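You operate a simulated robot arm through the tools that you are given. There is no shell and no other tool. Be economical: measure what you need, move in short steps, check, and stop when the job is done.

You are at the controls of a simulated two-armed robot. One attempt, no reset.

TASK
Zero the counter, then run both bottles on the belt past it to the end.
Fine: push the guide rail to narrow and lift the gate before you start; stop the belt once both stand at the end.

Only the result counts: the job must be done as asked and must still hold three seconds after the hand-in. Knocking over, shifting, dropping, spilling or breaking anything else fails it.

THE ROBOT
Two 7-joint arms with two-finger parallel grippers on one trunk, on a base that drives. Base frame: it is fixed to the floor where the robot stands at the start and does not move with it; the origin is under the middle of the robot, x ahead of it, y to its left, z up; the surface under the hand at the start is at about z = 85. Readings come in cm, rad, newtons and seconds.
The left shoulder is at the start at [5, 16.1, 112.3], the right one opposite. With the tool pointing down near the work surface each hand reaches from about 24 to 68 cm from the robot's upright axis, wherever it stands, measured 20 degrees to its own side. Places, roughly: belt dial [70, 0, 110]; belt zero button [70, 10, 110]; guide rail [50, 20, 90]; orange pusher [70, 50, 90]; pail one [50, 175, 50]; pail two [50, 150, 50]; tall bottle full of yellow cordial [50, -125, 75]; yellow gate [50, 30, 90]. Payload 3.43 kg a hand.
The TCP of each hand is the grasp point between the finger pads, 3 cm short of the fingertips. In the tool frame z runs along the fingers and y along their closing line. Largest opening 9.4 cm; finger width 2.8, thickness 1; the body of the gripper, 5 by 9.6 cm, starts 5.5 cm behind the TCP.
Orientation is that of the tool frame in the base frame, as a unit quaternion [x, y, z, w]. With the fingers straight down and closing along the base's y, the tool's x points along the base's -x, its y along +y and its z along -z.

THE INTERFACE
- The arms move only by the tool drive_tool. It takes "left_increments", "right_increments" or both (then of equal length, played together; a hand with none holds still); each is a list of rows, each a list of 2 entries, a list of its own where there are three numbers: the shift along the base's x, y, z in mm, then the turn, a rotation vector about the base's x, y, z in rad. In form: [[[dx, dy, dz], [rx, ry, rz]], ...]. A call has 1 to 20 rows; each row is the pose to reach, as a shift and turn from the pose commanded when the call began. "left_gripper" and "right_gripper" are, for a hand that has rows, the opening, from 0 (shut) to 1 (fully open), set as the call begins (left out, the last holds). A row lasts 0.2 s, in which the tool goes at most 5 cm and 0.15 rad; a call with a longer step from one row to the next is refused whole, and so is a gripper value outside its range. A pose out of reach is approached as far as the arm can. The call stops where the force on the tool passes 60 N (or 10 N more than at its start, if that is more) or the arm is blocked; 0.2 s more then pass. The fingers move at their own pace (about 4.5 cm/s each) and stop on an object; they squeeze with about 30 N. The grip force told is the motor's: it shows also when the fingers shut on nothing. Time passes only in rows, and 0.2 s behind the last, so rows that repeat a pose let the fingers close. It gives the time, the measured TCP pose, the force on the tool (base axes), the opening and the grip force at its end, in the units of the frame above (readings bear some noise), with the torque about the TCP (base axes, N m) and any sound that the robot's microphone picked up, and new pictures: "pictures" is both (left out), scene, wrist or none (wrist: the cameras of the hands that moved).
- Cameras (640 x 400 px; columns grow to the right, rows downward): "scene" is now at [12.19, 4.56, 127.51]; the picture's right is [0.49, -0.87, 0.00], its down [-0.24, -0.14, -0.96] and it looks along [0.84, 0.47, -0.28] (base axes); focal length 214 px, centre (320, 200). "left" rides on the left gripper at [7.6, -1.4, -10.2] in its tool frame; the picture's right is [0.18, 0.98, 0.00], its down [-0.75, 0.14, -0.64] and it looks along [-0.63, 0.12, 0.77] (tool axes); focal length 243 px, centre (320, 200). "right" rides on the right gripper at [7.6, 1.4, -10.2] in its tool frame; the picture's right is [-0.18, 0.98, 0.00], its down [-0.75, -0.14, -0.64] and it looks along [-0.63, -0.12, 0.77] (tool axes); focal length 243 px, centre (320, 200).
- raise_lower(by): slides the trunk up (or, below 0, down) by that many cm; the arms and the scene camera ride with it, the base frame stays. It gives what a move gives, with no picture.
- steer(legs): drives the robot by 1 to 6 legs, each [ahead, left, turn to the left] in cm, cm and rad, along the robot's own axes; the way and the turn of a leg run together, so that a leg with both is an arc; at most 150 cm and 3.142 rad a leg. The arms and the cameras ride along, it lands a little off, and it stops where it bumps. It gives what a move gives, and a new picture of the scene camera.
- head_to(pan, tilt): turns the head with the scene camera to pan (to the left, within 1.396 rad either way) and tilt (down, from -0.506 to 1.204), counted from straight ahead of the robot. It gives what a move gives, and a new picture of the scene camera.
- pixel_to_xyz(camera, pixels): for up to 12 pixels [column, row] of the newest picture of that camera ("zoom" is the newest enlarged one), the place [x, y, z] in the base frame of the surface seen there, good to about 0.2 cm. The clock stands still meanwhile.
- close_up(camera, box): a new picture of the part [left, top, right, bottom] of that camera's present view, enlarged. The clock stands still meanwhile.
- job_done(): hands the job in; it is judged then, once.

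Go step by step. Measure first, check grasps and placings, and put right what went wrong. The budget is 80 turns and 260 pictures, counting those below and the enlarged ones. Unless the task says otherwise, let go and move clear before handing in, and close with one line.

The tools are called as name(argument=value, ...) on one line, values as JSON. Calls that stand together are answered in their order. drive_tool: Moves the arms, as the interface text tells. Its arguments: {"type":"object","properties":{"left_increments":{"type":"array","items":{"type":"array"}},"left_gripper":{"type":"number"},"right_increments":{"type":"array","items":{"type":"array"}},"right_gripper":{"type":"number"},"pictures":{"type":"string","enum":["both","scene","wrist","none"]}},"required":[]} The other tools are called the same way: raise_lower (by) slides the trunk up or down; steer (legs) drives the base; head_to (pan, tilt) turns the head that bears the scene camera; pixel_to_xyz (camera, pixels) gives the place of the surface under pixels of a picture; close_up (camera, box) takes an enlarged picture of a part of a camera's view; job_done () hands the job in.

At the start:

```text
clock: 0.0
left_tool_pos: [23.87, 25.25, 125.61]
left_ee_rot: [-0.001, 1.0, 0.001, 0.001]
left_wrist_force: [0.8, 1.4, -0.1]
left_torque: [-0.01, 0.03, -0.03]
left_finger_gap: 9.42
left_grip_force: 0.0
right_tool_pos: [34.62, 0.57, 123.17]
right_ee_rot: [0.0, 1.0, 0.002, 0.001]
right_wrist_force: [-0.4, 0.0, -0.2]
right_torque: [-0.02, 0.01, 0.0]
right_finger_gap: 9.44
right_grip_force: 0.1
trunk travel left (down, up): [-15.0, 11.7]
robot x, y, heading: [0.08, -0.06, 0.0]
head pan, tilt: [0.513, 0.279]
```

scene: 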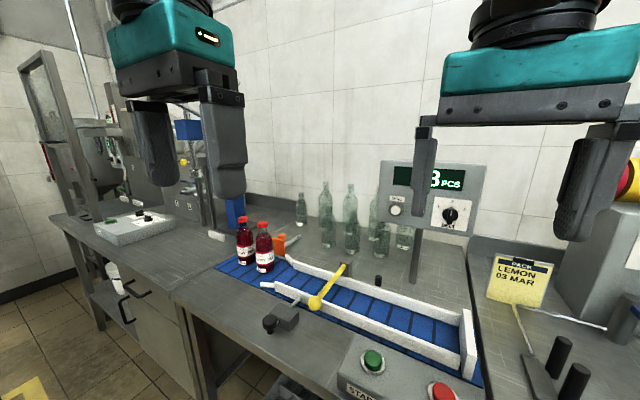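
right: 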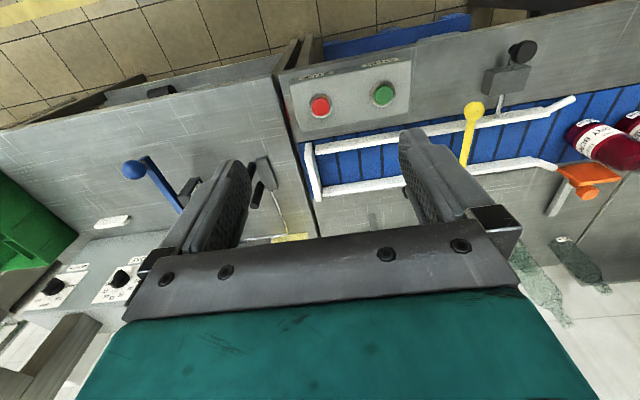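
left: 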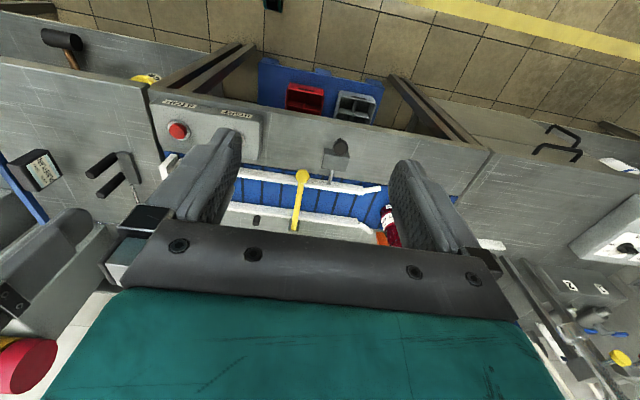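

The scene shows the belt with two red bottles near (245,245), the yellow gate at (325,290), the guide knob near (270,322), the counter panel at (430,195) and start/stop buttons at (373,360) and (443,392). I'll enlarge these parts.

close_up(camera="scene", box=[210, 200, 500, 400])

close_up(camera="scene", box=[370, 140, 500, 240])

pixel_to_xyz(camera="scene", pixels=[[395, 210], [450, 215], [373, 358], [443, 392], [245, 255], [265, 262], [316, 302], [343, 268], [269, 323], [285, 318], [284, 240], [465, 340]])

```text
2.00 times, centred on (355, 300) of scene
```

zoom: 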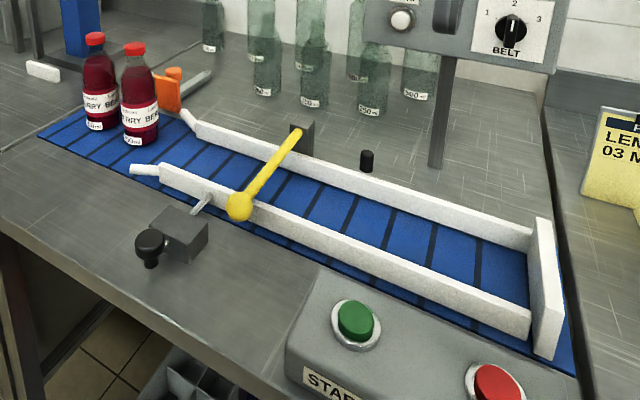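

```text
4.00 times, centred on (435, 190) of scene
```

zoom: 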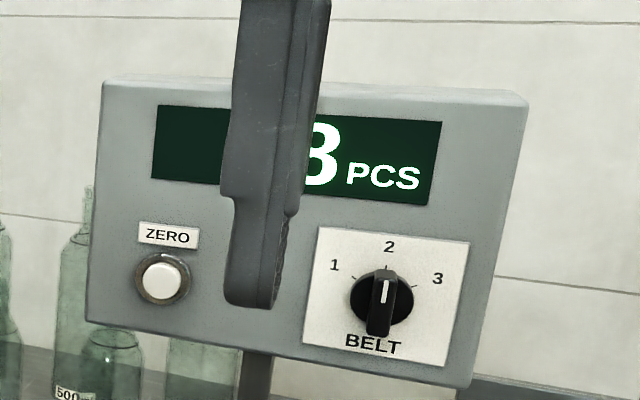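

```text
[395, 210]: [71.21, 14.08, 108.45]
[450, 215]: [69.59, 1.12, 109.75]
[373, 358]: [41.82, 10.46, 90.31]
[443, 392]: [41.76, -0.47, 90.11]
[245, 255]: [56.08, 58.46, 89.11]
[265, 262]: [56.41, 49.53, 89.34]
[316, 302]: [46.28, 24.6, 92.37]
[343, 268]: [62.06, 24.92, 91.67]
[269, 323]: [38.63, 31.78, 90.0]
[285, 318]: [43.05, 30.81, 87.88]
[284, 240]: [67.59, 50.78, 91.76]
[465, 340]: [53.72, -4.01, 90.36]
```

The dial is at 2 and the display ends in 8. I'll look closer at the guide rail clamp, the gate and the bottles from the wrist cameras, and measure the rails.

close_up(camera="right", box=[280, 20, 640, 245])

close_up(camera="left", box=[140, 90, 460, 290])

close_up(camera="scene", box=[215, 205, 375, 345])

```text
1.78 times, centred on (460, 132) of right
```

zoom: 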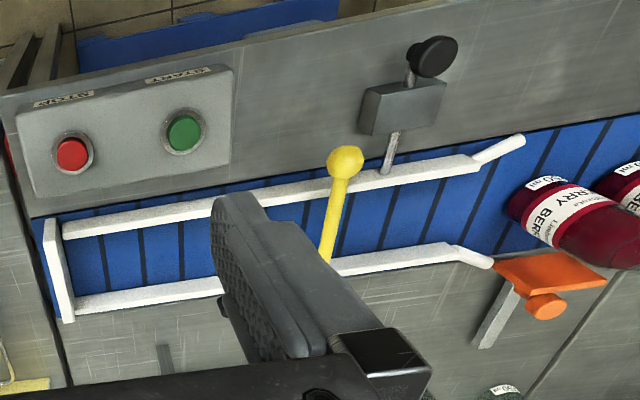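

```text
2.00 times, centred on (300, 190) of left
```

zoom: 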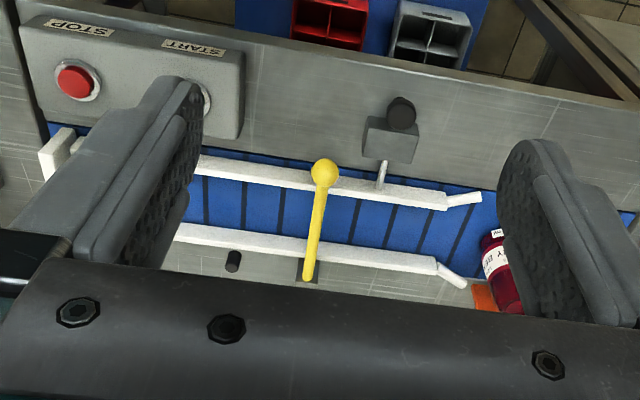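

```text
2.86 times, centred on (295, 275) of scene
```

zoom: 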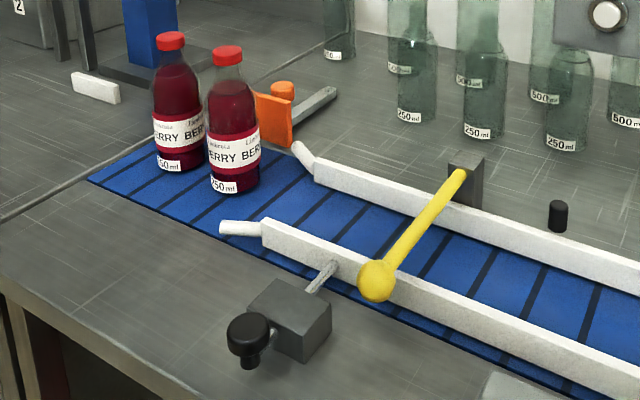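

pixel_to_xyz(camera="zoom", pixels=[[250, 322], [248, 350], [285, 290], [318, 278], [270, 228], [600, 365], [335, 168], [620, 258], [376, 275], [462, 178], [232, 190], [180, 168]])

pixel_to_xyz(camera="left", pixels=[[341, 143], [335, 152], [302, 177], [294, 226], [270, 182], [250, 208], [360, 190]])

pixel_to_xyz(camera="scene", pixels=[[243, 222], [263, 226], [240, 262], [262, 271], [302, 355], [225, 265], [285, 300], [490, 370]])

```text
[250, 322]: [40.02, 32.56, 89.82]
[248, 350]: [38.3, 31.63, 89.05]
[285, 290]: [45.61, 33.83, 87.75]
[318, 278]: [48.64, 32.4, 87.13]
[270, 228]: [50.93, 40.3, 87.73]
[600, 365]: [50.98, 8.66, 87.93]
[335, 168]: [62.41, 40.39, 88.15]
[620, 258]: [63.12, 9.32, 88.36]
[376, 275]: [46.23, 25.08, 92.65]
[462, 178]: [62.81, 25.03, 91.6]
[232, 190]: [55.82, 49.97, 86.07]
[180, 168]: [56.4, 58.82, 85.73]
```

```text
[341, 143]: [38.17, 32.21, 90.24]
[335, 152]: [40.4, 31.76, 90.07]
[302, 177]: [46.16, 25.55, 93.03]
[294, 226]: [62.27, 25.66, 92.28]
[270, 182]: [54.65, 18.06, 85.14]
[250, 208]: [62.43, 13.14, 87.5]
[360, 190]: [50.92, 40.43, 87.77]
```

```text
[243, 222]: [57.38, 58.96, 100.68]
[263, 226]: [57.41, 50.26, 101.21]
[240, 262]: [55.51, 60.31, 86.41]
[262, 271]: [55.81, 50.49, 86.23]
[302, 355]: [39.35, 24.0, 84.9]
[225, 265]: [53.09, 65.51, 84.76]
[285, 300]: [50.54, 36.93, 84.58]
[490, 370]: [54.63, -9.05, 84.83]
```

The near rail (inner x≈51) slides on the rod whose knob is at about (38.3, 32, 89.7). I'll bring the closed left hand behind the knob, stopping above it to look.

drive_tool(left_increments=[[[25, 20, 0], [0, 0, 0]], [[50, 45, 0], [0, 0, 0]], [[75, 67, 0], [0, 0, 0]], [[75, 67, -40], [0, 0, 0]], [[75, 67, -80], [0, 0, 0]], [[75, 67, -120], [0, 0, 0]], [[75, 67, -160], [0, 0, 0]], [[75, 67, -200], [0, 0, 0]], [[75, 67, -240], [0, 0, 0]], [[75, 67, -270], [0, 0, 0]]], left_gripper=0)

```text
clock: 2.2
left_tool_pos: [31.31, 31.89, 98.51]
left_ee_rot: [0.0, 1.0, -0.001, 0.002]
left_wrist_force: [0.5, -0.5, 1.0]
left_torque: [-0.01, -0.02, 0.01]
left_finger_gap: 0.0
left_grip_force: 29.6
right_tool_pos: [34.59, 0.77, 123.18]
right_ee_rot: [0.0, 1.0, 0.001, -0.001]
right_wrist_force: [-0.7, 0.2, -0.5]
right_torque: [0.0, 0.01, 0.0]
right_finger_gap: 9.39
right_grip_force: 0.1
trunk travel left (down, up): [-15.0, 11.7]
robot x, y, heading: [-0.31, -0.17, -0.002]
head pan, tilt: [0.513, 0.279]
```

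scene: 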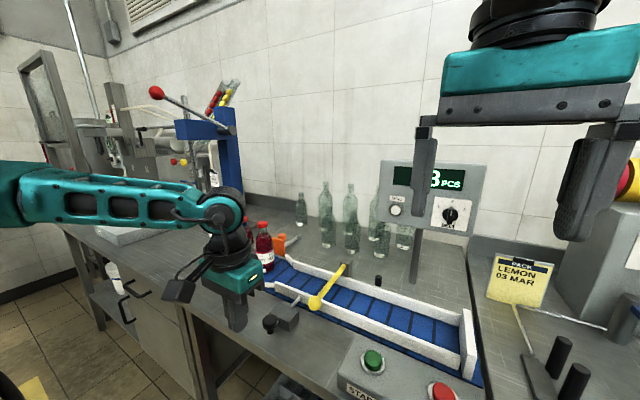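
left: 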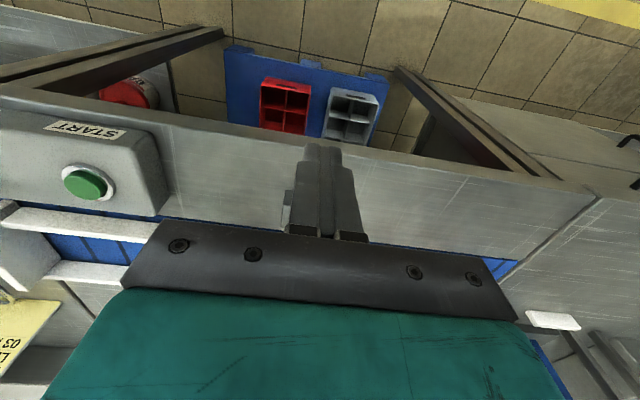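

The hand is behind the knob, which is at (269,323) in the scene. I'll enlarge this spot and measure.

close_up(camera="scene", box=[215, 285, 311, 345])

pixel_to_xyz(camera="zoom", pixels=[[345, 235], [365, 240], [385, 245], [365, 220], [360, 265], [370, 290], [350, 215], [395, 225]])

```text
6.67 times, centred on (263, 315) of scene
```

zoom: 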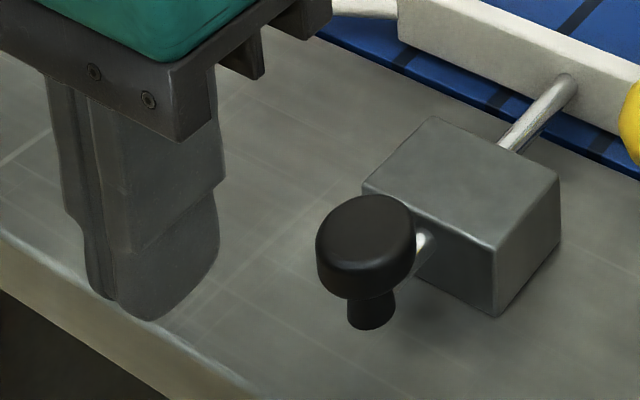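

```text
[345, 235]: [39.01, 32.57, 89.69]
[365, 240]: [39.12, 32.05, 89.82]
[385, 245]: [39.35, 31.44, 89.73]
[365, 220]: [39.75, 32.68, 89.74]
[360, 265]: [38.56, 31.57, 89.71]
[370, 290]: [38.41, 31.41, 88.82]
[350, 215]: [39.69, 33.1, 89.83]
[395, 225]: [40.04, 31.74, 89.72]
```

The knob is a mushroom centred at about (39.3, 32.1), top z 89.8, with its rod near z 87. I'll lower the hand behind it and then push in +x slowly.

drive_tool(left_increments=[[[20, 2, -30], [0, 0, 0]], [[25, 2, -70], [0, 0, 0]], [[28, 2, -93], [0, 0, 0]], [[35, 2, -93], [0, 0, 0]], [[45, 2, -93], [0, 0, 0]], [[52, 2, -93], [0, 0, 0]], [[57, 2, -93], [0, 0, 0]], [[62, 2, -93], [0, 0, 0]], [[67, 2, -93], [0, 0, 0]]], pictures="scene")

close_up(camera="scene", box=[215, 265, 343, 345])

```text
clock: 4.2
left_tool_pos: [38.08, 32.1, 89.21]
left_ee_rot: [-0.001, 1.0, 0.0, 0.0]
left_wrist_force: [-4.9, 1.4, -0.5]
left_torque: [0.01, 0.0, 0.01]
left_finger_gap: 0.01
left_grip_force: 29.8
right_tool_pos: [34.62, 0.67, 123.24]
right_ee_rot: [0.0, 1.0, 0.001, 0.0]
right_wrist_force: [-0.2, 0.0, 0.6]
right_torque: [0.02, 0.0, -0.01]
right_finger_gap: 9.41
right_grip_force: 0.2
trunk travel left (down, up): [-15.0, 11.7]
robot x, y, heading: [0.75, 0.1, -0.001]
head pan, tilt: [0.513, 0.279]
```

scene: 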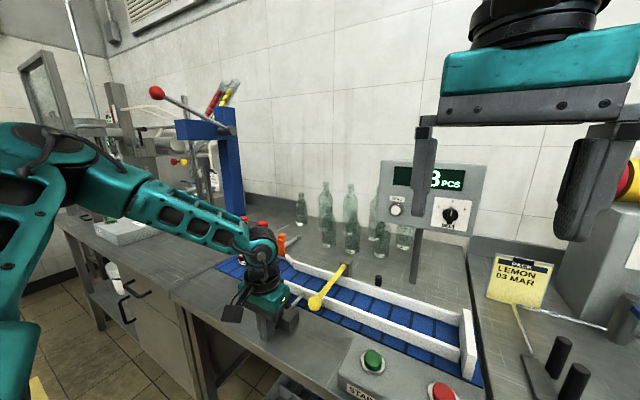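

```text
5.00 times, centred on (279, 305) of scene
```

zoom: 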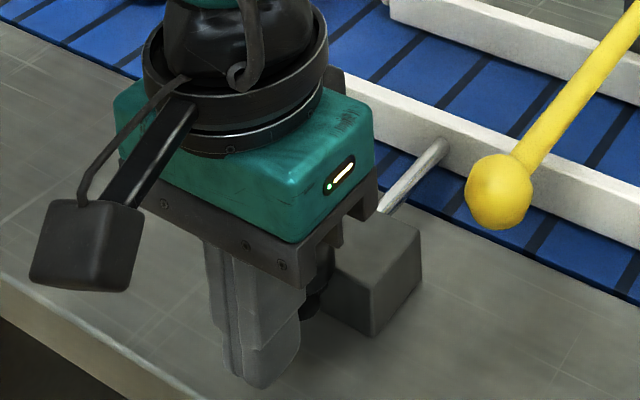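

The finger pushes the knob with 5 N and the rail has moved a little. I'll go on in small steps.

drive_tool(left_increments=[[[4, 0, 0], [0, 0, 0]], [[8, 0, 0], [0, 0, 0]], [[12, 0, 0], [0, 0, 0]], [[16, 0, 0], [0, 0, 0]], [[20, 0, 0], [0, 0, 0]]], pictures="scene")

close_up(camera="scene", box=[215, 245, 375, 345])

pixel_to_xyz(camera="scene", pixels=[[350, 315], [340, 310], [330, 308], [370, 322], [301, 297]])

```text
clock: 5.4
left_tool_pos: [39.55, 32.09, 89.31]
left_ee_rot: [-0.001, 1.0, 0.0, -0.004]
left_wrist_force: [-26.9, -0.3, 4.0]
left_torque: [0.0, -0.05, 0.1]
left_finger_gap: 0.0
left_grip_force: 29.9
right_tool_pos: [34.43, 0.58, 123.2]
right_ee_rot: [0.0, 1.0, 0.001, 0.002]
right_wrist_force: [-0.1, -0.5, 0.1]
right_torque: [-0.01, 0.03, -0.03]
right_finger_gap: 9.42
right_grip_force: 0.0
trunk travel left (down, up): [-15.0, 11.7]
robot x, y, heading: [-0.21, 0.12, 0.002]
head pan, tilt: [0.513, 0.279]
```

scene: 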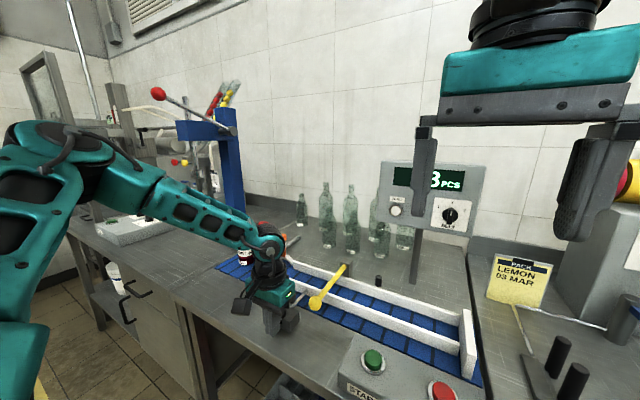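

```text
4.00 times, centred on (295, 295) of scene
```

zoom: 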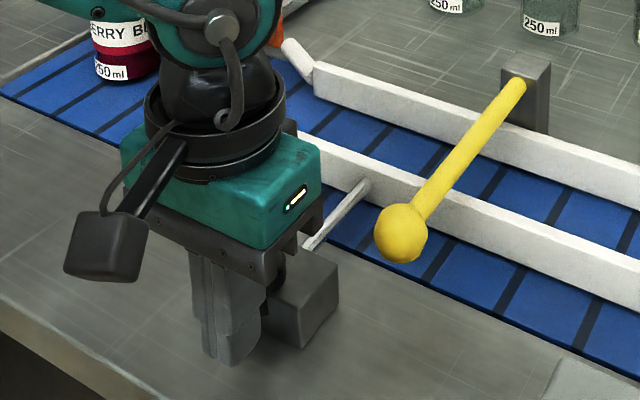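

```text
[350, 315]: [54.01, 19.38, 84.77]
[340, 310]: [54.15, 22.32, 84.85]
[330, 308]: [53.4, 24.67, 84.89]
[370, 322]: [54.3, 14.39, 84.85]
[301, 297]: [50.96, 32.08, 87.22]
```

The push force rose to 27 N while the hand hardly moved, so the rail is at its stop (inner edge now nearer). I'll back off, raise the hand and check.

drive_tool(left_increments=[[[-20, 0, 0], [0, 0, 0]], [[-40, 0, 0], [0, 0, 0]], [[-45, 0, 30], [0, 0, 0]], [[-45, 0, 80], [0, 0, 0]], [[-45, 0, 130], [0, 0, 0]]], pictures="scene")

close_up(camera="scene", box=[215, 225, 375, 345])

pixel_to_xyz(camera="zoom", pixels=[[340, 200], [360, 210], [420, 150], [480, 260], [560, 290], [240, 250]])

```text
clock: 6.6
left_tool_pos: [35.6, 31.74, 102.52]
left_ee_rot: [0.0, 1.0, 0.001, 0.0]
left_wrist_force: [-1.0, -0.1, -0.3]
left_torque: [-0.02, 0.0, -0.01]
left_finger_gap: 0.0
left_grip_force: 30.2
right_tool_pos: [34.51, 0.57, 123.27]
right_ee_rot: [0.0, 1.0, 0.0, 0.001]
right_wrist_force: [0.0, 0.4, 0.2]
right_torque: [0.02, 0.04, -0.02]
right_finger_gap: 9.41
right_grip_force: 0.1
trunk travel left (down, up): [-15.0, 11.7]
robot x, y, heading: [-0.06, 0.02, 0.002]
head pan, tilt: [0.513, 0.279]
```

scene: 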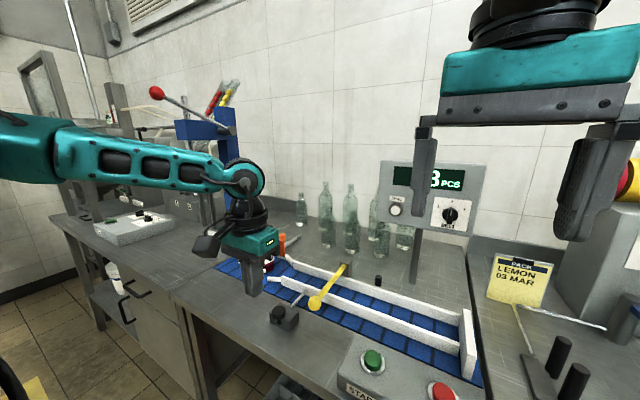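

```text
3.33 times, centred on (295, 285) of scene
```

zoom: 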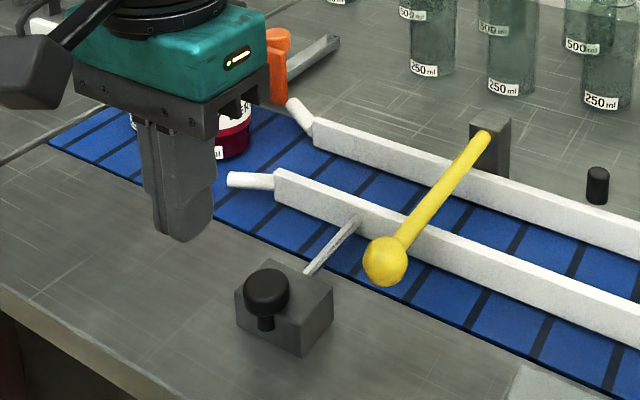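

```text
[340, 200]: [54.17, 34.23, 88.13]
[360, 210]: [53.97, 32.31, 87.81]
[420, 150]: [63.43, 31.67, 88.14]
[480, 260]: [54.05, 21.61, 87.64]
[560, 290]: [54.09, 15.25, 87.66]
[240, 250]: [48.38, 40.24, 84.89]
```

The rail stands at x≈54 with its knob against the block, so it is narrow. Next I'll open the left hand over the gate's ball, near (46.7, 25, 91.7), go down on it and grip it with the pads along y so it can swivel.

drive_tool(left_increments=[[[30, -20, 20], [0, 0, 0]], [[70, -45, 20], [0, 0, 0]], [[112, -67, 20], [0, 0, 0]], [[112, -67, -20], [0, 0, 0]], [[112, -67, -60], [0, 0, 0]]], left_gripper=0.6)

close_up(camera="scene", box=[239, 245, 399, 345])

```text
clock: 7.8
left_tool_pos: [46.8, 25.31, 96.4]
left_ee_rot: [0.0, 1.0, 0.0, 0.0]
left_wrist_force: [0.1, 0.4, -0.1]
left_torque: [0.01, -0.01, -0.04]
left_finger_gap: 5.65
left_grip_force: 0.0
right_tool_pos: [34.68, 0.69, 123.19]
right_ee_rot: [0.001, 1.0, 0.001, 0.0]
right_wrist_force: [0.2, -0.1, -0.9]
right_torque: [0.01, 0.02, 0.04]
right_finger_gap: 9.41
right_grip_force: 0.0
trunk travel left (down, up): [-15.0, 11.7]
robot x, y, heading: [-0.27, 0.24, 0.0]
head pan, tilt: [0.513, 0.279]
```

scene: 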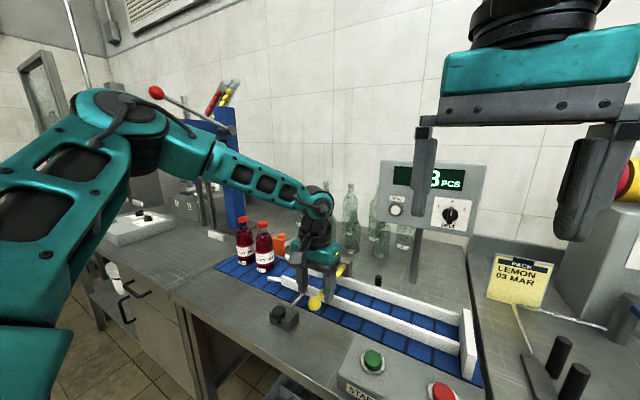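
left: 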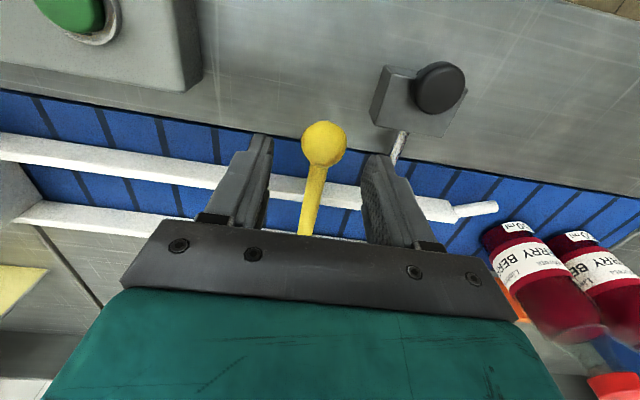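

```text
4.00 times, centred on (319, 295) of scene
```

zoom: 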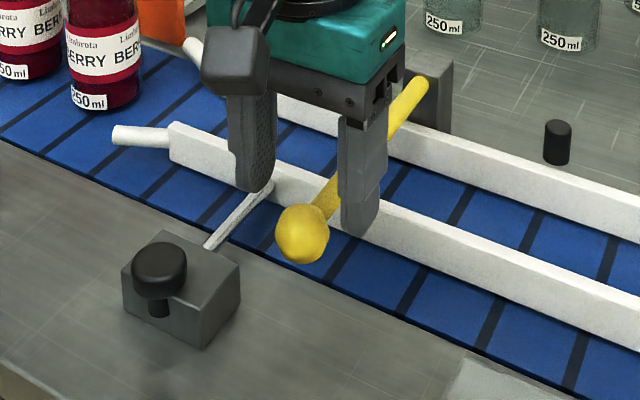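

The ball lies between the fingers. I'll measure its surface from the left camera.

pixel_to_xyz(camera="left", pixels=[[323, 143], [323, 125], [323, 160], [306, 143], [342, 143], [313, 185], [306, 225]])

pixel_to_xyz(camera="zoom", pixels=[[302, 210], [302, 234], [302, 258], [280, 234], [410, 95], [435, 75]])

```text
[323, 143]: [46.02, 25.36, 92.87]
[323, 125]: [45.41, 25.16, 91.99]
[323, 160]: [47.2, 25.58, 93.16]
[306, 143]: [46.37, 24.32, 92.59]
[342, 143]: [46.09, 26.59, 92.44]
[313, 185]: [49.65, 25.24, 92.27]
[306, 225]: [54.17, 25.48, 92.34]
```

```text
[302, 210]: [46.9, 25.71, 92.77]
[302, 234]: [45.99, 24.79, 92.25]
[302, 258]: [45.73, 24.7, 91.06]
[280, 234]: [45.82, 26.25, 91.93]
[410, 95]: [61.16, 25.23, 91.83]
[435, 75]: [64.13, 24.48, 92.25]
```

The ball's centre is about (47, 25.4, 91.7). I'll go down on it and grip.

drive_tool(left_increments=[[[2, 1, -25], [0, 0, 0]], [[2, 1, -46], [0, 0, 0]]], pictures="none")

drive_tool(left_increments=[[[0, 0, 0], [0, 0, 0]], [[0, 0, 0], [0, 0, 0]], [[0, 0, 0], [0, 0, 0]], [[0, 0, 0], [0, 0, 0]]], left_gripper=0, pictures="wrist")

```text
clock: 8.4
left_tool_pos: [47.05, 25.52, 91.78]
left_ee_rot: [0.0, 1.0, 0.0, 0.0]
left_wrist_force: [-0.2, 0.0, -0.1]
left_torque: [0.0, 0.01, -0.01]
left_finger_gap: 5.63
left_grip_force: 0.1
right_tool_pos: [34.64, 0.67, 123.16]
right_ee_rot: [0.0, 1.0, 0.0, 0.0]
right_wrist_force: [0.1, 0.7, 0.6]
right_torque: [0.03, -0.02, 0.0]
right_finger_gap: 9.41
right_grip_force: 0.0
trunk travel left (down, up): [-15.0, 11.7]
robot x, y, heading: [-0.07, 0.47, -0.003]
head pan, tilt: [0.513, 0.279]
```

```text
clock: 9.4
left_tool_pos: [47.14, 25.62, 91.79]
left_ee_rot: [0.0, 1.0, 0.0, 0.0]
left_wrist_force: [0.7, 4.2, -0.3]
left_torque: [0.08, 0.08, -0.04]
left_finger_gap: 3.1
left_grip_force: 45.3
right_tool_pos: [34.68, 0.78, 123.09]
right_ee_rot: [0.0, 1.0, 0.001, 0.001]
right_wrist_force: [0.2, -0.2, 0.0]
right_torque: [-0.02, -0.01, -0.02]
right_finger_gap: 9.41
right_grip_force: 0.2
trunk travel left (down, up): [-15.0, 11.7]
robot x, y, heading: [-0.16, -0.1, 0.001]
head pan, tilt: [0.513, 0.279]
```

left: 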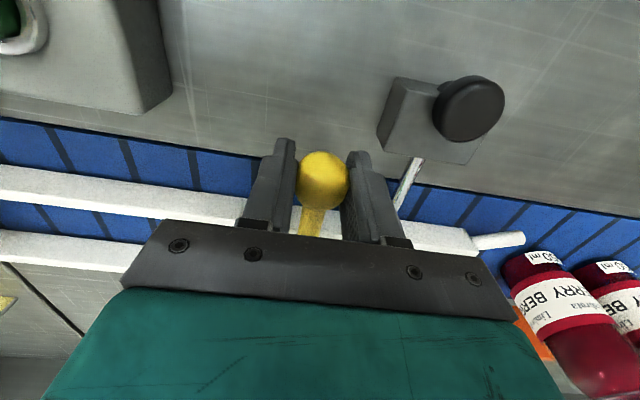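

The ball is held (gap 3.1). I'll swing it up on a 16 cm arc about the hinge at x≈63, to 45° first.

drive_tool(left_increments=[[[1, -1, 14], [0, 0, 0]], [[2, -1, 28], [0, 0, 0]], [[6, -1, 41], [0, 0, 0]], [[10, -1, 55], [0, 0, 0]], [[15, -1, 68], [0, 0, 0]], [[21, -1, 80], [0, 0, 0]], [[29, -1, 92], [0, 0, 0]], [[37, -1, 103], [0, 0, 0]], [[47, -1, 113], [0, 0, 0]]])

pixel_to_xyz(camera="scene", pixels=[[301, 200], [326, 190], [350, 190], [350, 225], [375, 200], [480, 200]])

```text
clock: 11.4
left_tool_pos: [51.1, 25.47, 103.35]
left_ee_rot: [-0.001, 1.0, 0.001, -0.001]
left_wrist_force: [-30.3, 15.4, 16.8]
left_torque: [0.08, 1.15, 0.02]
left_finger_gap: 3.14
left_grip_force: 45.1
right_tool_pos: [34.2, 0.88, 123.38]
right_ee_rot: [-0.001, 1.0, 0.0, 0.002]
right_wrist_force: [0.4, 0.3, 0.2]
right_torque: [0.0, -0.01, 0.01]
right_finger_gap: 9.42
right_grip_force: 0.0
trunk travel left (down, up): [-15.0, 11.7]
robot x, y, heading: [-0.0, -0.19, 0.003]
head pan, tilt: [0.513, 0.279]
```

scene: 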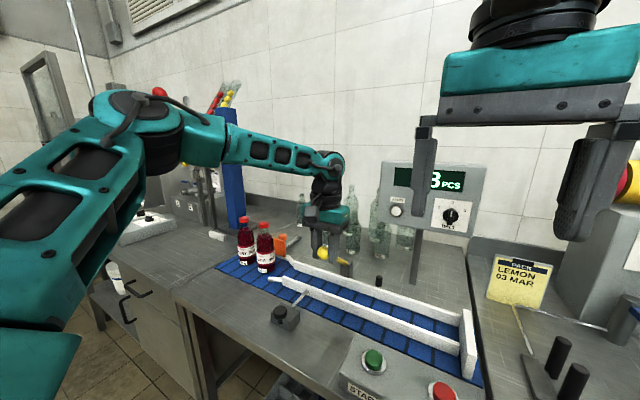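
left: 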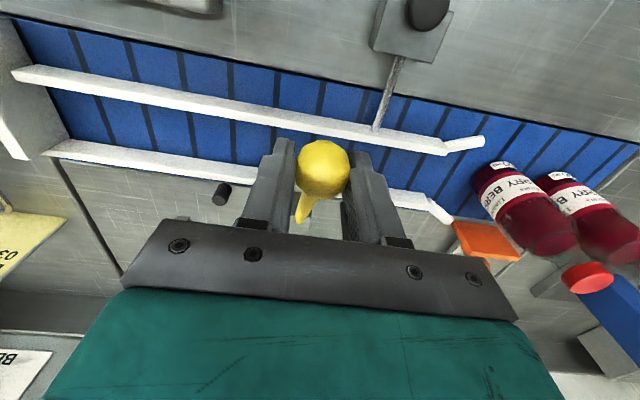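

```text
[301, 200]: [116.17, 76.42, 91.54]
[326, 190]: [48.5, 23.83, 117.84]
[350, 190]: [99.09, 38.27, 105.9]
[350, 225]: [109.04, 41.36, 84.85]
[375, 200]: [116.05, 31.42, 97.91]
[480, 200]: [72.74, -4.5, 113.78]
```

The tool is being pushed back radially (-30, 15, 17 N), so the true hinge lies farther than I assumed. I'll measure the ball and arm now.

pixel_to_xyz(camera="left", pixels=[[323, 168], [323, 146], [323, 190], [303, 210], [301, 218]])

close_up(camera="scene", box=[279, 215, 407, 295])

pixel_to_xyz(camera="zoom", pixels=[[215, 190], [270, 205], [290, 212], [320, 225], [340, 235], [355, 235]])

```text
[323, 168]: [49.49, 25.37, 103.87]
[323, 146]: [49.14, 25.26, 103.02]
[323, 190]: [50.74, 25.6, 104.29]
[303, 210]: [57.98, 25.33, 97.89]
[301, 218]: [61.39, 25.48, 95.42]
```

```text
5.00 times, centred on (343, 255) of scene
```

zoom: 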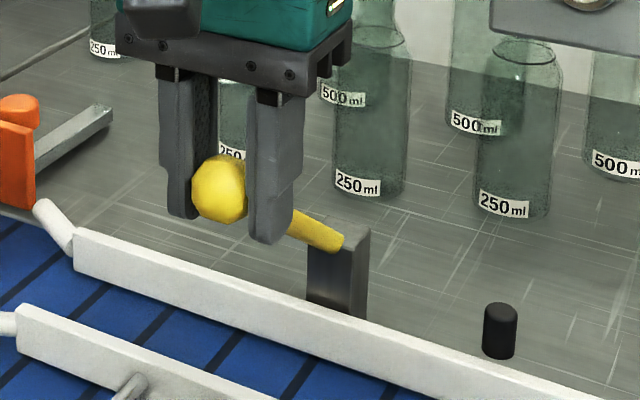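

```text
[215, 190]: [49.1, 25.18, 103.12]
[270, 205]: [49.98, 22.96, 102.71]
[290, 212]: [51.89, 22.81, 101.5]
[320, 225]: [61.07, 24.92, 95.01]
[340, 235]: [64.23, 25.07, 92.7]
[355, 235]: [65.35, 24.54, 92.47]
```

The arm now leans about 37°, and its line gives a hinge at about (65.5, 91.6) with radius 18.4; the ball is at (50.6, 102.6). I'll relieve the force and go on along the corrected arc to 65°, tilting the hand forward for reach.

drive_tool(left_increments=[[[-9, 1, -1], [0, 0, 0]], [[-5, 1, 5], [0, -0.08, 0]], [[2, 1, 12], [0, -0.16, 0]], [[9, 1, 18], [0, -0.24, 0]], [[15, 1, 24], [0, -0.31, 0]], [[21, 1, 29], [0, -0.38, 0]], [[27, 1, 34], [0, -0.44, 0]], [[33, 1, 39], [0, -0.5, 0]], [[40, 1, 43], [0, -0.55, 0]], [[47, 1, 47], [0, -0.6, 0]], [[54, 1, 51], [0, -0.65, 0]], [[61, 1, 55], [0, -0.7, 0]]])

```text
clock: 14.0
left_tool_pos: [57.58, 25.4, 108.55]
left_ee_rot: [0.0, 0.939, -0.001, 0.343]
left_wrist_force: [0.2, 0.3, 0.5]
left_torque: [0.04, 0.02, 0.03]
left_finger_gap: 0.0
left_grip_force: 33.5
right_tool_pos: [34.57, 0.65, 123.19]
right_ee_rot: [0.0, 1.0, 0.001, 0.0]
right_wrist_force: [0.5, -0.1, 0.2]
right_torque: [-0.01, 0.02, -0.04]
right_finger_gap: 9.42
right_grip_force: 0.1
trunk travel left (down, up): [-15.0, 11.7]
robot x, y, heading: [0.26, 0.23, 0.001]
head pan, tilt: [0.513, 0.279]
```

scene: 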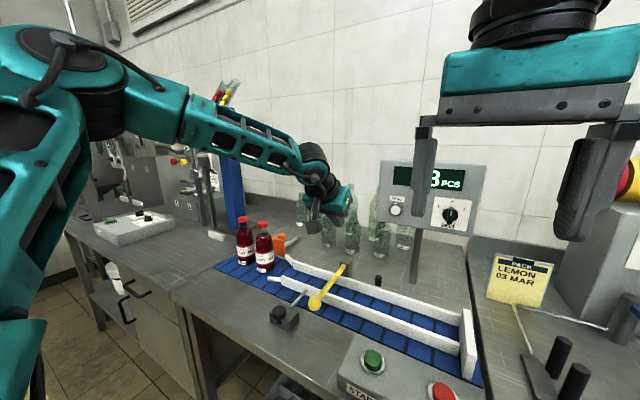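
left: 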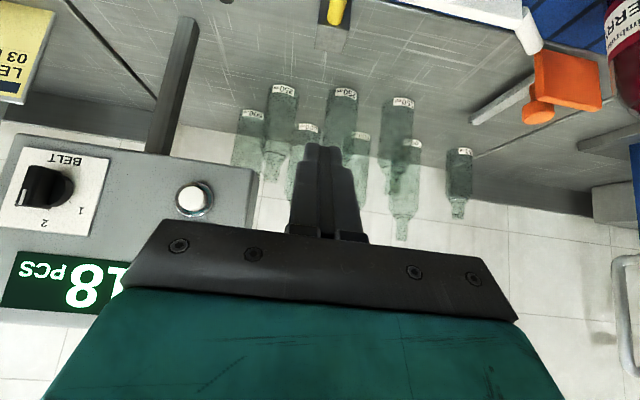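

The ball slipped out early and the gate fell back; it still lies at (316,302). I'll return over it with open fingers and grip again, this time using the measured arc from the start.

drive_tool(left_increments=[[[-20, 0, 0], [0, 0.12, 0]], [[-45, 0, 0], [0, 0.24, 0]], [[-70, 0, 0], [0, 0.36, 0]], [[-90, 0, -20], [0, 0.48, 0]], [[-107, 0, -60], [0, 0.6, 0]], [[-107, 0, -100], [0, 0.7, 0]], [[-107, 0, -120], [0, 0.7, 0]]], left_gripper=0.6, pictures="wrist")

pixel_to_xyz(camera="left", pixels=[[323, 143], [323, 125], [323, 160], [306, 143], [342, 143]])

```text
clock: 15.6
left_tool_pos: [47.07, 25.64, 96.69]
left_ee_rot: [0.0, 1.0, 0.0, 0.0]
left_wrist_force: [0.3, 0.3, 0.5]
left_torque: [0.02, 0.04, 0.01]
left_finger_gap: 5.64
left_grip_force: 0.0
right_tool_pos: [34.58, 0.74, 123.11]
right_ee_rot: [0.0, 1.0, 0.002, 0.0]
right_wrist_force: [-0.3, 0.5, -0.3]
right_torque: [-0.02, 0.01, 0.03]
right_finger_gap: 9.42
right_grip_force: 0.0
trunk travel left (down, up): [-15.0, 11.7]
robot x, y, heading: [0.05, -0.5, -0.006]
head pan, tilt: [0.513, 0.279]
```

left: 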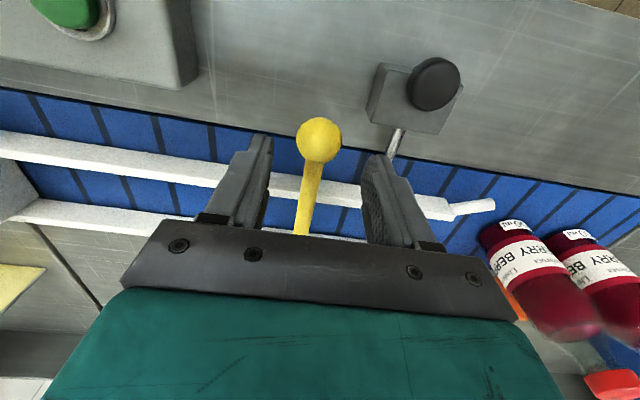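

```text
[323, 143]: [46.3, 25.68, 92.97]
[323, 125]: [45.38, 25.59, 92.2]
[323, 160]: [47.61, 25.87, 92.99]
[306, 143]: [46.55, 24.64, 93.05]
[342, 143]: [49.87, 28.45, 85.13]
```

The ball is again between the fingers, centre about (46.9, 25.3, 91.5). I'll go down and grip it.

drive_tool(left_increments=[[[-1, -3, -27], [0, 0, 0]], [[-1, -3, -54], [0, 0, 0]]], pictures="none")

drive_tool(left_increments=[[[0, 0, 0], [0, 0, 0]], [[0, 0, 0], [0, 0, 0]], [[0, 0, 0], [0, 0, 0]], [[0, 0, 0], [0, 0, 0]]], left_gripper=0, pictures="wrist")

```text
clock: 16.2
left_tool_pos: [47.09, 25.3, 91.21]
left_ee_rot: [0.0, 1.0, 0.0, 0.001]
left_wrist_force: [0.0, 0.5, 0.6]
left_torque: [0.01, -0.03, -0.03]
left_finger_gap: 5.62
left_grip_force: 0.0
right_tool_pos: [34.65, 0.7, 123.08]
right_ee_rot: [0.0, 1.0, 0.001, 0.0]
right_wrist_force: [-0.8, 0.2, -0.3]
right_torque: [0.02, 0.0, 0.0]
right_finger_gap: 9.44
right_grip_force: 0.0
trunk travel left (down, up): [-15.0, 11.7]
robot x, y, heading: [-0.15, 0.1, 0.003]
head pan, tilt: [0.513, 0.279]
```

```text
clock: 17.2
left_tool_pos: [47.06, 25.51, 91.07]
left_ee_rot: [-0.001, 1.0, 0.001, -0.001]
left_wrist_force: [1.1, 16.2, 2.8]
left_torque: [0.14, 0.0, 0.01]
left_finger_gap: 3.08
left_grip_force: 45.0
right_tool_pos: [34.51, 0.93, 123.17]
right_ee_rot: [0.001, 1.0, 0.0, 0.0]
right_wrist_force: [0.6, 0.3, -0.8]
right_torque: [-0.01, 0.03, 0.0]
right_finger_gap: 9.39
right_grip_force: 0.1
trunk travel left (down, up): [-15.0, 11.7]
robot x, y, heading: [0.12, 0.24, -0.002]
head pan, tilt: [0.513, 0.279]
```

left: 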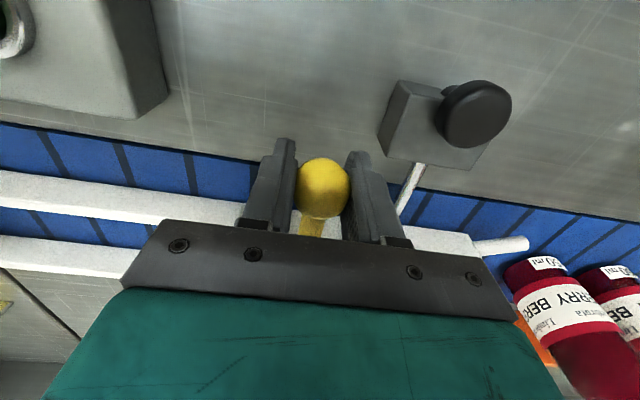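

It is gripped, with a 16 N side force showing the ball is some 2.5 mm further left. I'll ease that and swing up on the measured arc, turning the hand with the arm.

drive_tool(left_increments=[[[0, 2.5, 3], [0, 0, 0]], [[0.7, 2.5, 17], [0, -0.087, 0]], [[2.8, 2.5, 33], [0, -0.175, 0]], [[6.3, 2.5, 49], [0, -0.262, 0]], [[11.2, 2.5, 64], [0, -0.349, 0]], [[17.4, 2.5, 79], [0, -0.436, 0]], [[24.9, 2.5, 94], [0, -0.524, 0]], [[33.6, 2.5, 107.5], [0, -0.611, 0]], [[43.5, 2.5, 120.5], [0, -0.698, 0]], [[54.5, 2.5, 132.5], [0, -0.785, 0]], [[66.4, 2.5, 143.5], [0, -0.873, 0]], [[79.3, 2.5, 153.4], [0, -0.96, 0]], [[93, 2.5, 162], [0, -1.047, 0]]])

```text
clock: 20.0
left_tool_pos: [56.15, 25.58, 107.3]
left_ee_rot: [-0.002, 0.866, -0.001, 0.5]
left_wrist_force: [-8.0, 8.8, -1.0]
left_torque: [-0.07, 1.2, -0.11]
left_finger_gap: 3.13
left_grip_force: 45.2
right_tool_pos: [34.58, 0.76, 123.12]
right_ee_rot: [0.001, 1.0, 0.0, 0.001]
right_wrist_force: [-0.1, 0.3, -0.8]
right_torque: [0.04, -0.01, 0.03]
right_finger_gap: 9.38
right_grip_force: 0.1
trunk travel left (down, up): [-15.0, 11.7]
robot x, y, heading: [0.21, 0.12, -0.001]
head pan, tilt: [0.513, 0.279]
```

scene: 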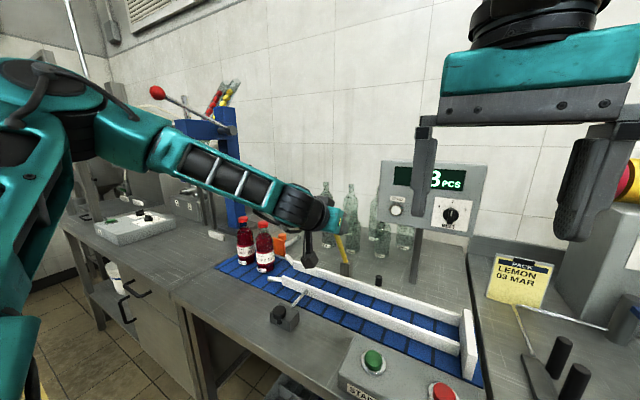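
left: 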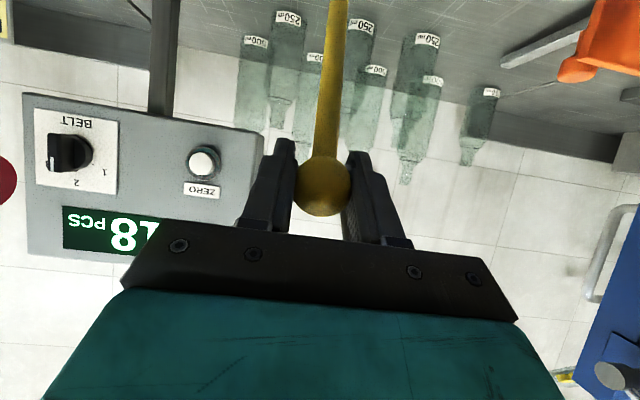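

The gate is at 60° with low forces. I'll go on to about 88° and see.

drive_tool(left_increments=[[[14.4, 0, 7.5], [0, -0.087, 0]], [[29.4, 0, 13.7], [0, -0.175, 0]], [[44.9, 0, 18.6], [0, -0.262, 0]], [[60.7, 0, 22.1], [0, -0.349, 0]], [[76.8, 0, 24.2], [0, -0.436, 0]], [[86.5, 0, 24.8], [0, -0.489, 0]]])

```text
clock: 21.3
left_tool_pos: [63.64, 25.4, 109.99]
left_ee_rot: [0.0, 0.776, 0.004, 0.631]
left_wrist_force: [0.1, 3.5, -17.2]
left_torque: [0.28, 0.3, 0.32]
left_finger_gap: 3.16
left_grip_force: 45.1
left hand out of reach, approached as far as the arm can: row 4, 5, 6
right_tool_pos: [34.82, 0.73, 123.22]
right_ee_rot: [0.0, 1.0, 0.001, 0.0]
right_wrist_force: [-0.1, -0.1, -0.6]
right_torque: [0.01, -0.01, 0.02]
right_finger_gap: 9.39
right_grip_force: 0.1
trunk travel left (down, up): [-15.0, 11.7]
robot x, y, heading: [0.4, -0.13, -0.002]
head pan, tilt: [0.513, 0.279]
stopped in row 6 (left hand): the force on the tool passed its limit at 70 N (the readings are from after the stop); the commanded pose is now the measured one
```

scene: 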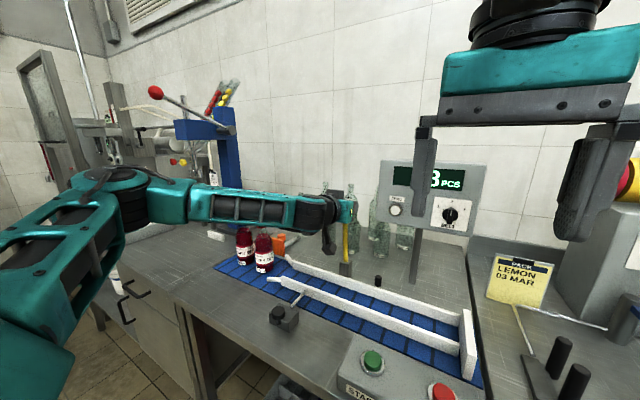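
left: 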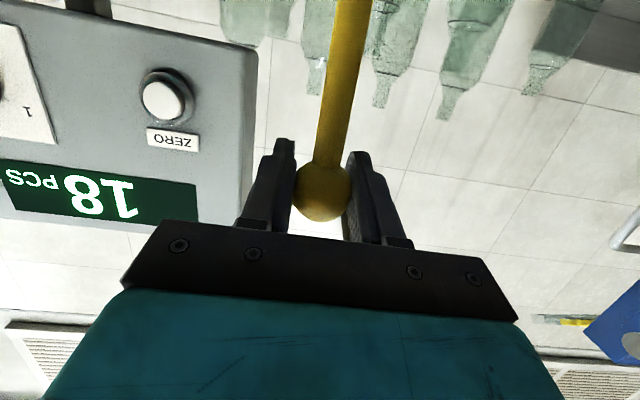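

The ball is at x 63.6 (about 84°) and the arm is at its reach. I'll measure the gate arm's lean.

pixel_to_xyz(camera="left", pixels=[[330, 150], [338, 100], [348, 40], [352, 10], [322, 195]])

close_up(camera="scene", box=[295, 185, 423, 285])

pixel_to_xyz(camera="zoom", pixels=[[285, 210], [285, 280], [270, 350], [250, 400]])

```text
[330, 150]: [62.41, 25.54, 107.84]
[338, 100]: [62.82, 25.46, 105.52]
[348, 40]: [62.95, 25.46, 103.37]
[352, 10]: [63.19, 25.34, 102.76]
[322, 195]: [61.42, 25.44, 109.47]
```

```text
4.00 times, centred on (359, 235) of scene
```

zoom: 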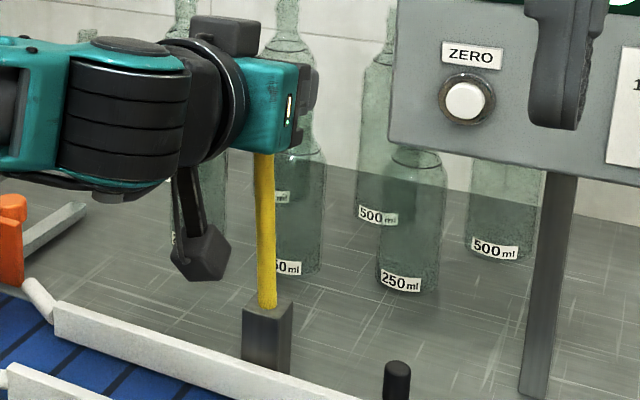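

```text
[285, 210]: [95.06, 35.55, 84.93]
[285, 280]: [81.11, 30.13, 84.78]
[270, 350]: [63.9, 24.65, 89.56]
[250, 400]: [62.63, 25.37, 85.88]
```

The gate leans about 81–84°. I'll open the fingers a little; if it falls back the palm catches it.

drive_tool(left_increments=[[[0, 0, 0], [0, 0, 0]], [[0, 0, 0], [0, 0, 0]], [[0, 0, 0], [0, 0, 0]], [[0, 0, 0], [0, 0, 0]]], left_gripper=0.6, pictures="wrist")

pixel_to_xyz(camera="left", pixels=[[330, 150], [338, 100], [348, 40], [352, 10], [322, 195]])

```text
clock: 22.3
left_tool_pos: [63.47, 25.2, 110.71]
left_ee_rot: [0.001, 0.771, 0.002, 0.637]
left_wrist_force: [0.8, -1.5, 0.2]
left_torque: [0.0, -0.03, 0.0]
left_finger_gap: 5.65
left_grip_force: 0.1
right_tool_pos: [34.64, 0.58, 123.27]
right_ee_rot: [0.001, 1.0, 0.0, 0.0]
right_wrist_force: [-0.5, 0.6, -1.0]
right_torque: [0.0, 0.02, 0.01]
right_finger_gap: 9.39
right_grip_force: 0.0
trunk travel left (down, up): [-15.0, 11.7]
robot x, y, heading: [0.15, 0.1, 0.004]
head pan, tilt: [0.513, 0.279]
```

left: 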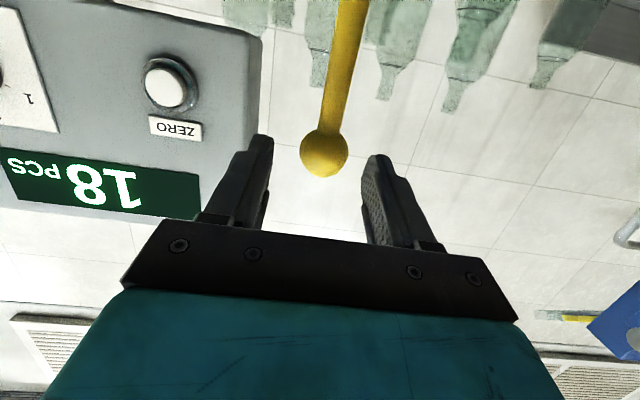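

```text
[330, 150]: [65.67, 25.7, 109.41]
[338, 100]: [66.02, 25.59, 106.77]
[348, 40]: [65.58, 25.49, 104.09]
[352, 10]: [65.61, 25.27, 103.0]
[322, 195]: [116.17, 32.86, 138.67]
```

The gate now stands upright by itself (arm surface at x≈65.6 all along). I'll draw the left hand back, close it, and look down ahead of the base, since the zero button at x 71 is beyond this arm's present reach.

drive_tool(left_increments=[[[-40, 0, 0], [0, 0, 0]], [[-80, 0, 0], [0, 0, 0]], [[-120, 0, 10], [0, 0, 0]], [[-160, -20, 20], [0, 0, 0]], [[-200, -40, 20], [0, 0, 0]]], pictures="scene")

head_to(pan=0.2, tilt=1.1)

```text
clock: 23.5
left_tool_pos: [45.45, 21.28, 113.39]
left_ee_rot: [0.0, 0.772, 0.004, 0.636]
left_wrist_force: [0.0, 0.7, 1.1]
left_torque: [-0.01, 0.01, 0.01]
left_finger_gap: 5.63
left_grip_force: 0.0
left hand out of reach, approached as far as the arm can: row 5
right_tool_pos: [34.82, 0.62, 123.12]
right_ee_rot: [0.001, 1.0, 0.001, 0.001]
right_wrist_force: [-0.2, -1.3, 0.4]
right_torque: [0.0, 0.01, -0.03]
right_finger_gap: 9.38
right_grip_force: 0.0
trunk travel left (down, up): [-15.0, 11.7]
robot x, y, heading: [0.03, -0.31, -0.002]
head pan, tilt: [0.513, 0.279]
```

scene: 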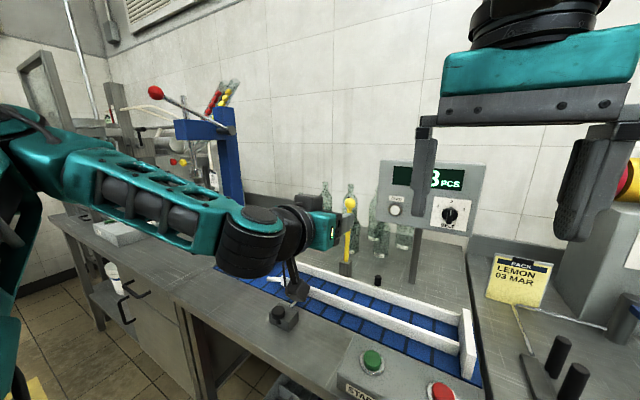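

```text
clock: 24.6
left_tool_pos: [45.53, 21.46, 113.42]
left_ee_rot: [0.001, 0.772, 0.002, 0.636]
left_wrist_force: [0.0, 0.5, 0.3]
left_torque: [0.0, -0.04, 0.01]
left_finger_gap: 5.62
left_grip_force: 0.0
right_tool_pos: [34.92, 0.55, 123.05]
right_ee_rot: [0.004, 1.0, -0.001, -0.001]
right_wrist_force: [30.7, -15.6, -27.3]
right_torque: [1.85, 1.63, 1.25]
right_finger_gap: 9.39
right_grip_force: 0.2
trunk travel left (down, up): [-15.0, 11.7]
robot x, y, heading: [0.12, 0.11, -0.001]
head pan, tilt: [0.201, 1.1]
```

scene: 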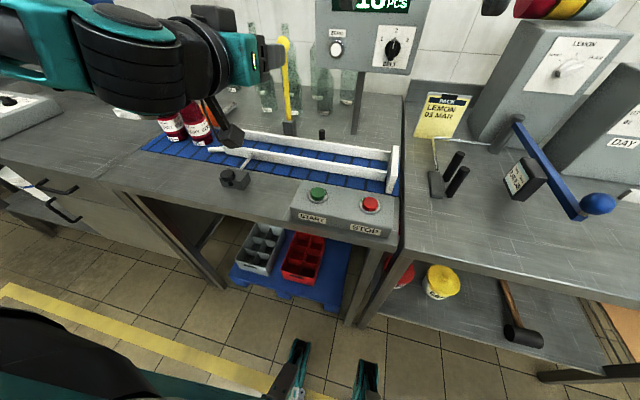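

The floor ahead is free up to the table. The right hand reads a strange 30 N, so I'll read it again before moving anything.

drive_tool(right_increments=[[[0, 0, 0], [0, 0, 0]]], pictures="wrist")

pixel_to_xyz(camera="scene", pixels=[[290, 380], [365, 380], [60, 350], [240, 215], [317, 222]])

```text
clock: 25.0
left_tool_pos: [45.51, 21.36, 113.37]
left_ee_rot: [0.001, 0.772, 0.003, 0.636]
left_wrist_force: [0.4, 0.1, -0.7]
left_torque: [0.02, 0.07, 0.01]
left_finger_gap: 5.63
left_grip_force: 0.1
right_tool_pos: [35.0, 0.59, 123.07]
right_ee_rot: [0.003, 1.0, -0.001, 0.0]
right_wrist_force: [34.9, -14.9, -26.3]
right_torque: [1.78, 2.25, 1.15]
right_finger_gap: 9.4
right_grip_force: 0.1
trunk travel left (down, up): [-15.0, 11.7]
robot x, y, heading: [-0.05, 0.22, -0.003]
head pan, tilt: [0.201, 1.1]
```

right: 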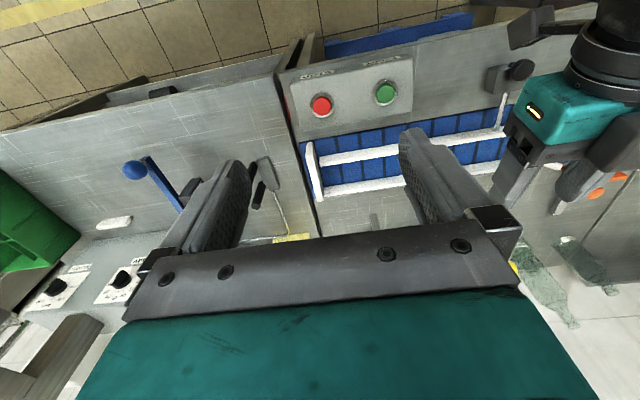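

```text
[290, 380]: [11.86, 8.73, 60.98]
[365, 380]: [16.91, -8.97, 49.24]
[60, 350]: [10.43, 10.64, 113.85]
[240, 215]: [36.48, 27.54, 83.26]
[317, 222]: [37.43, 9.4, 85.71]
```

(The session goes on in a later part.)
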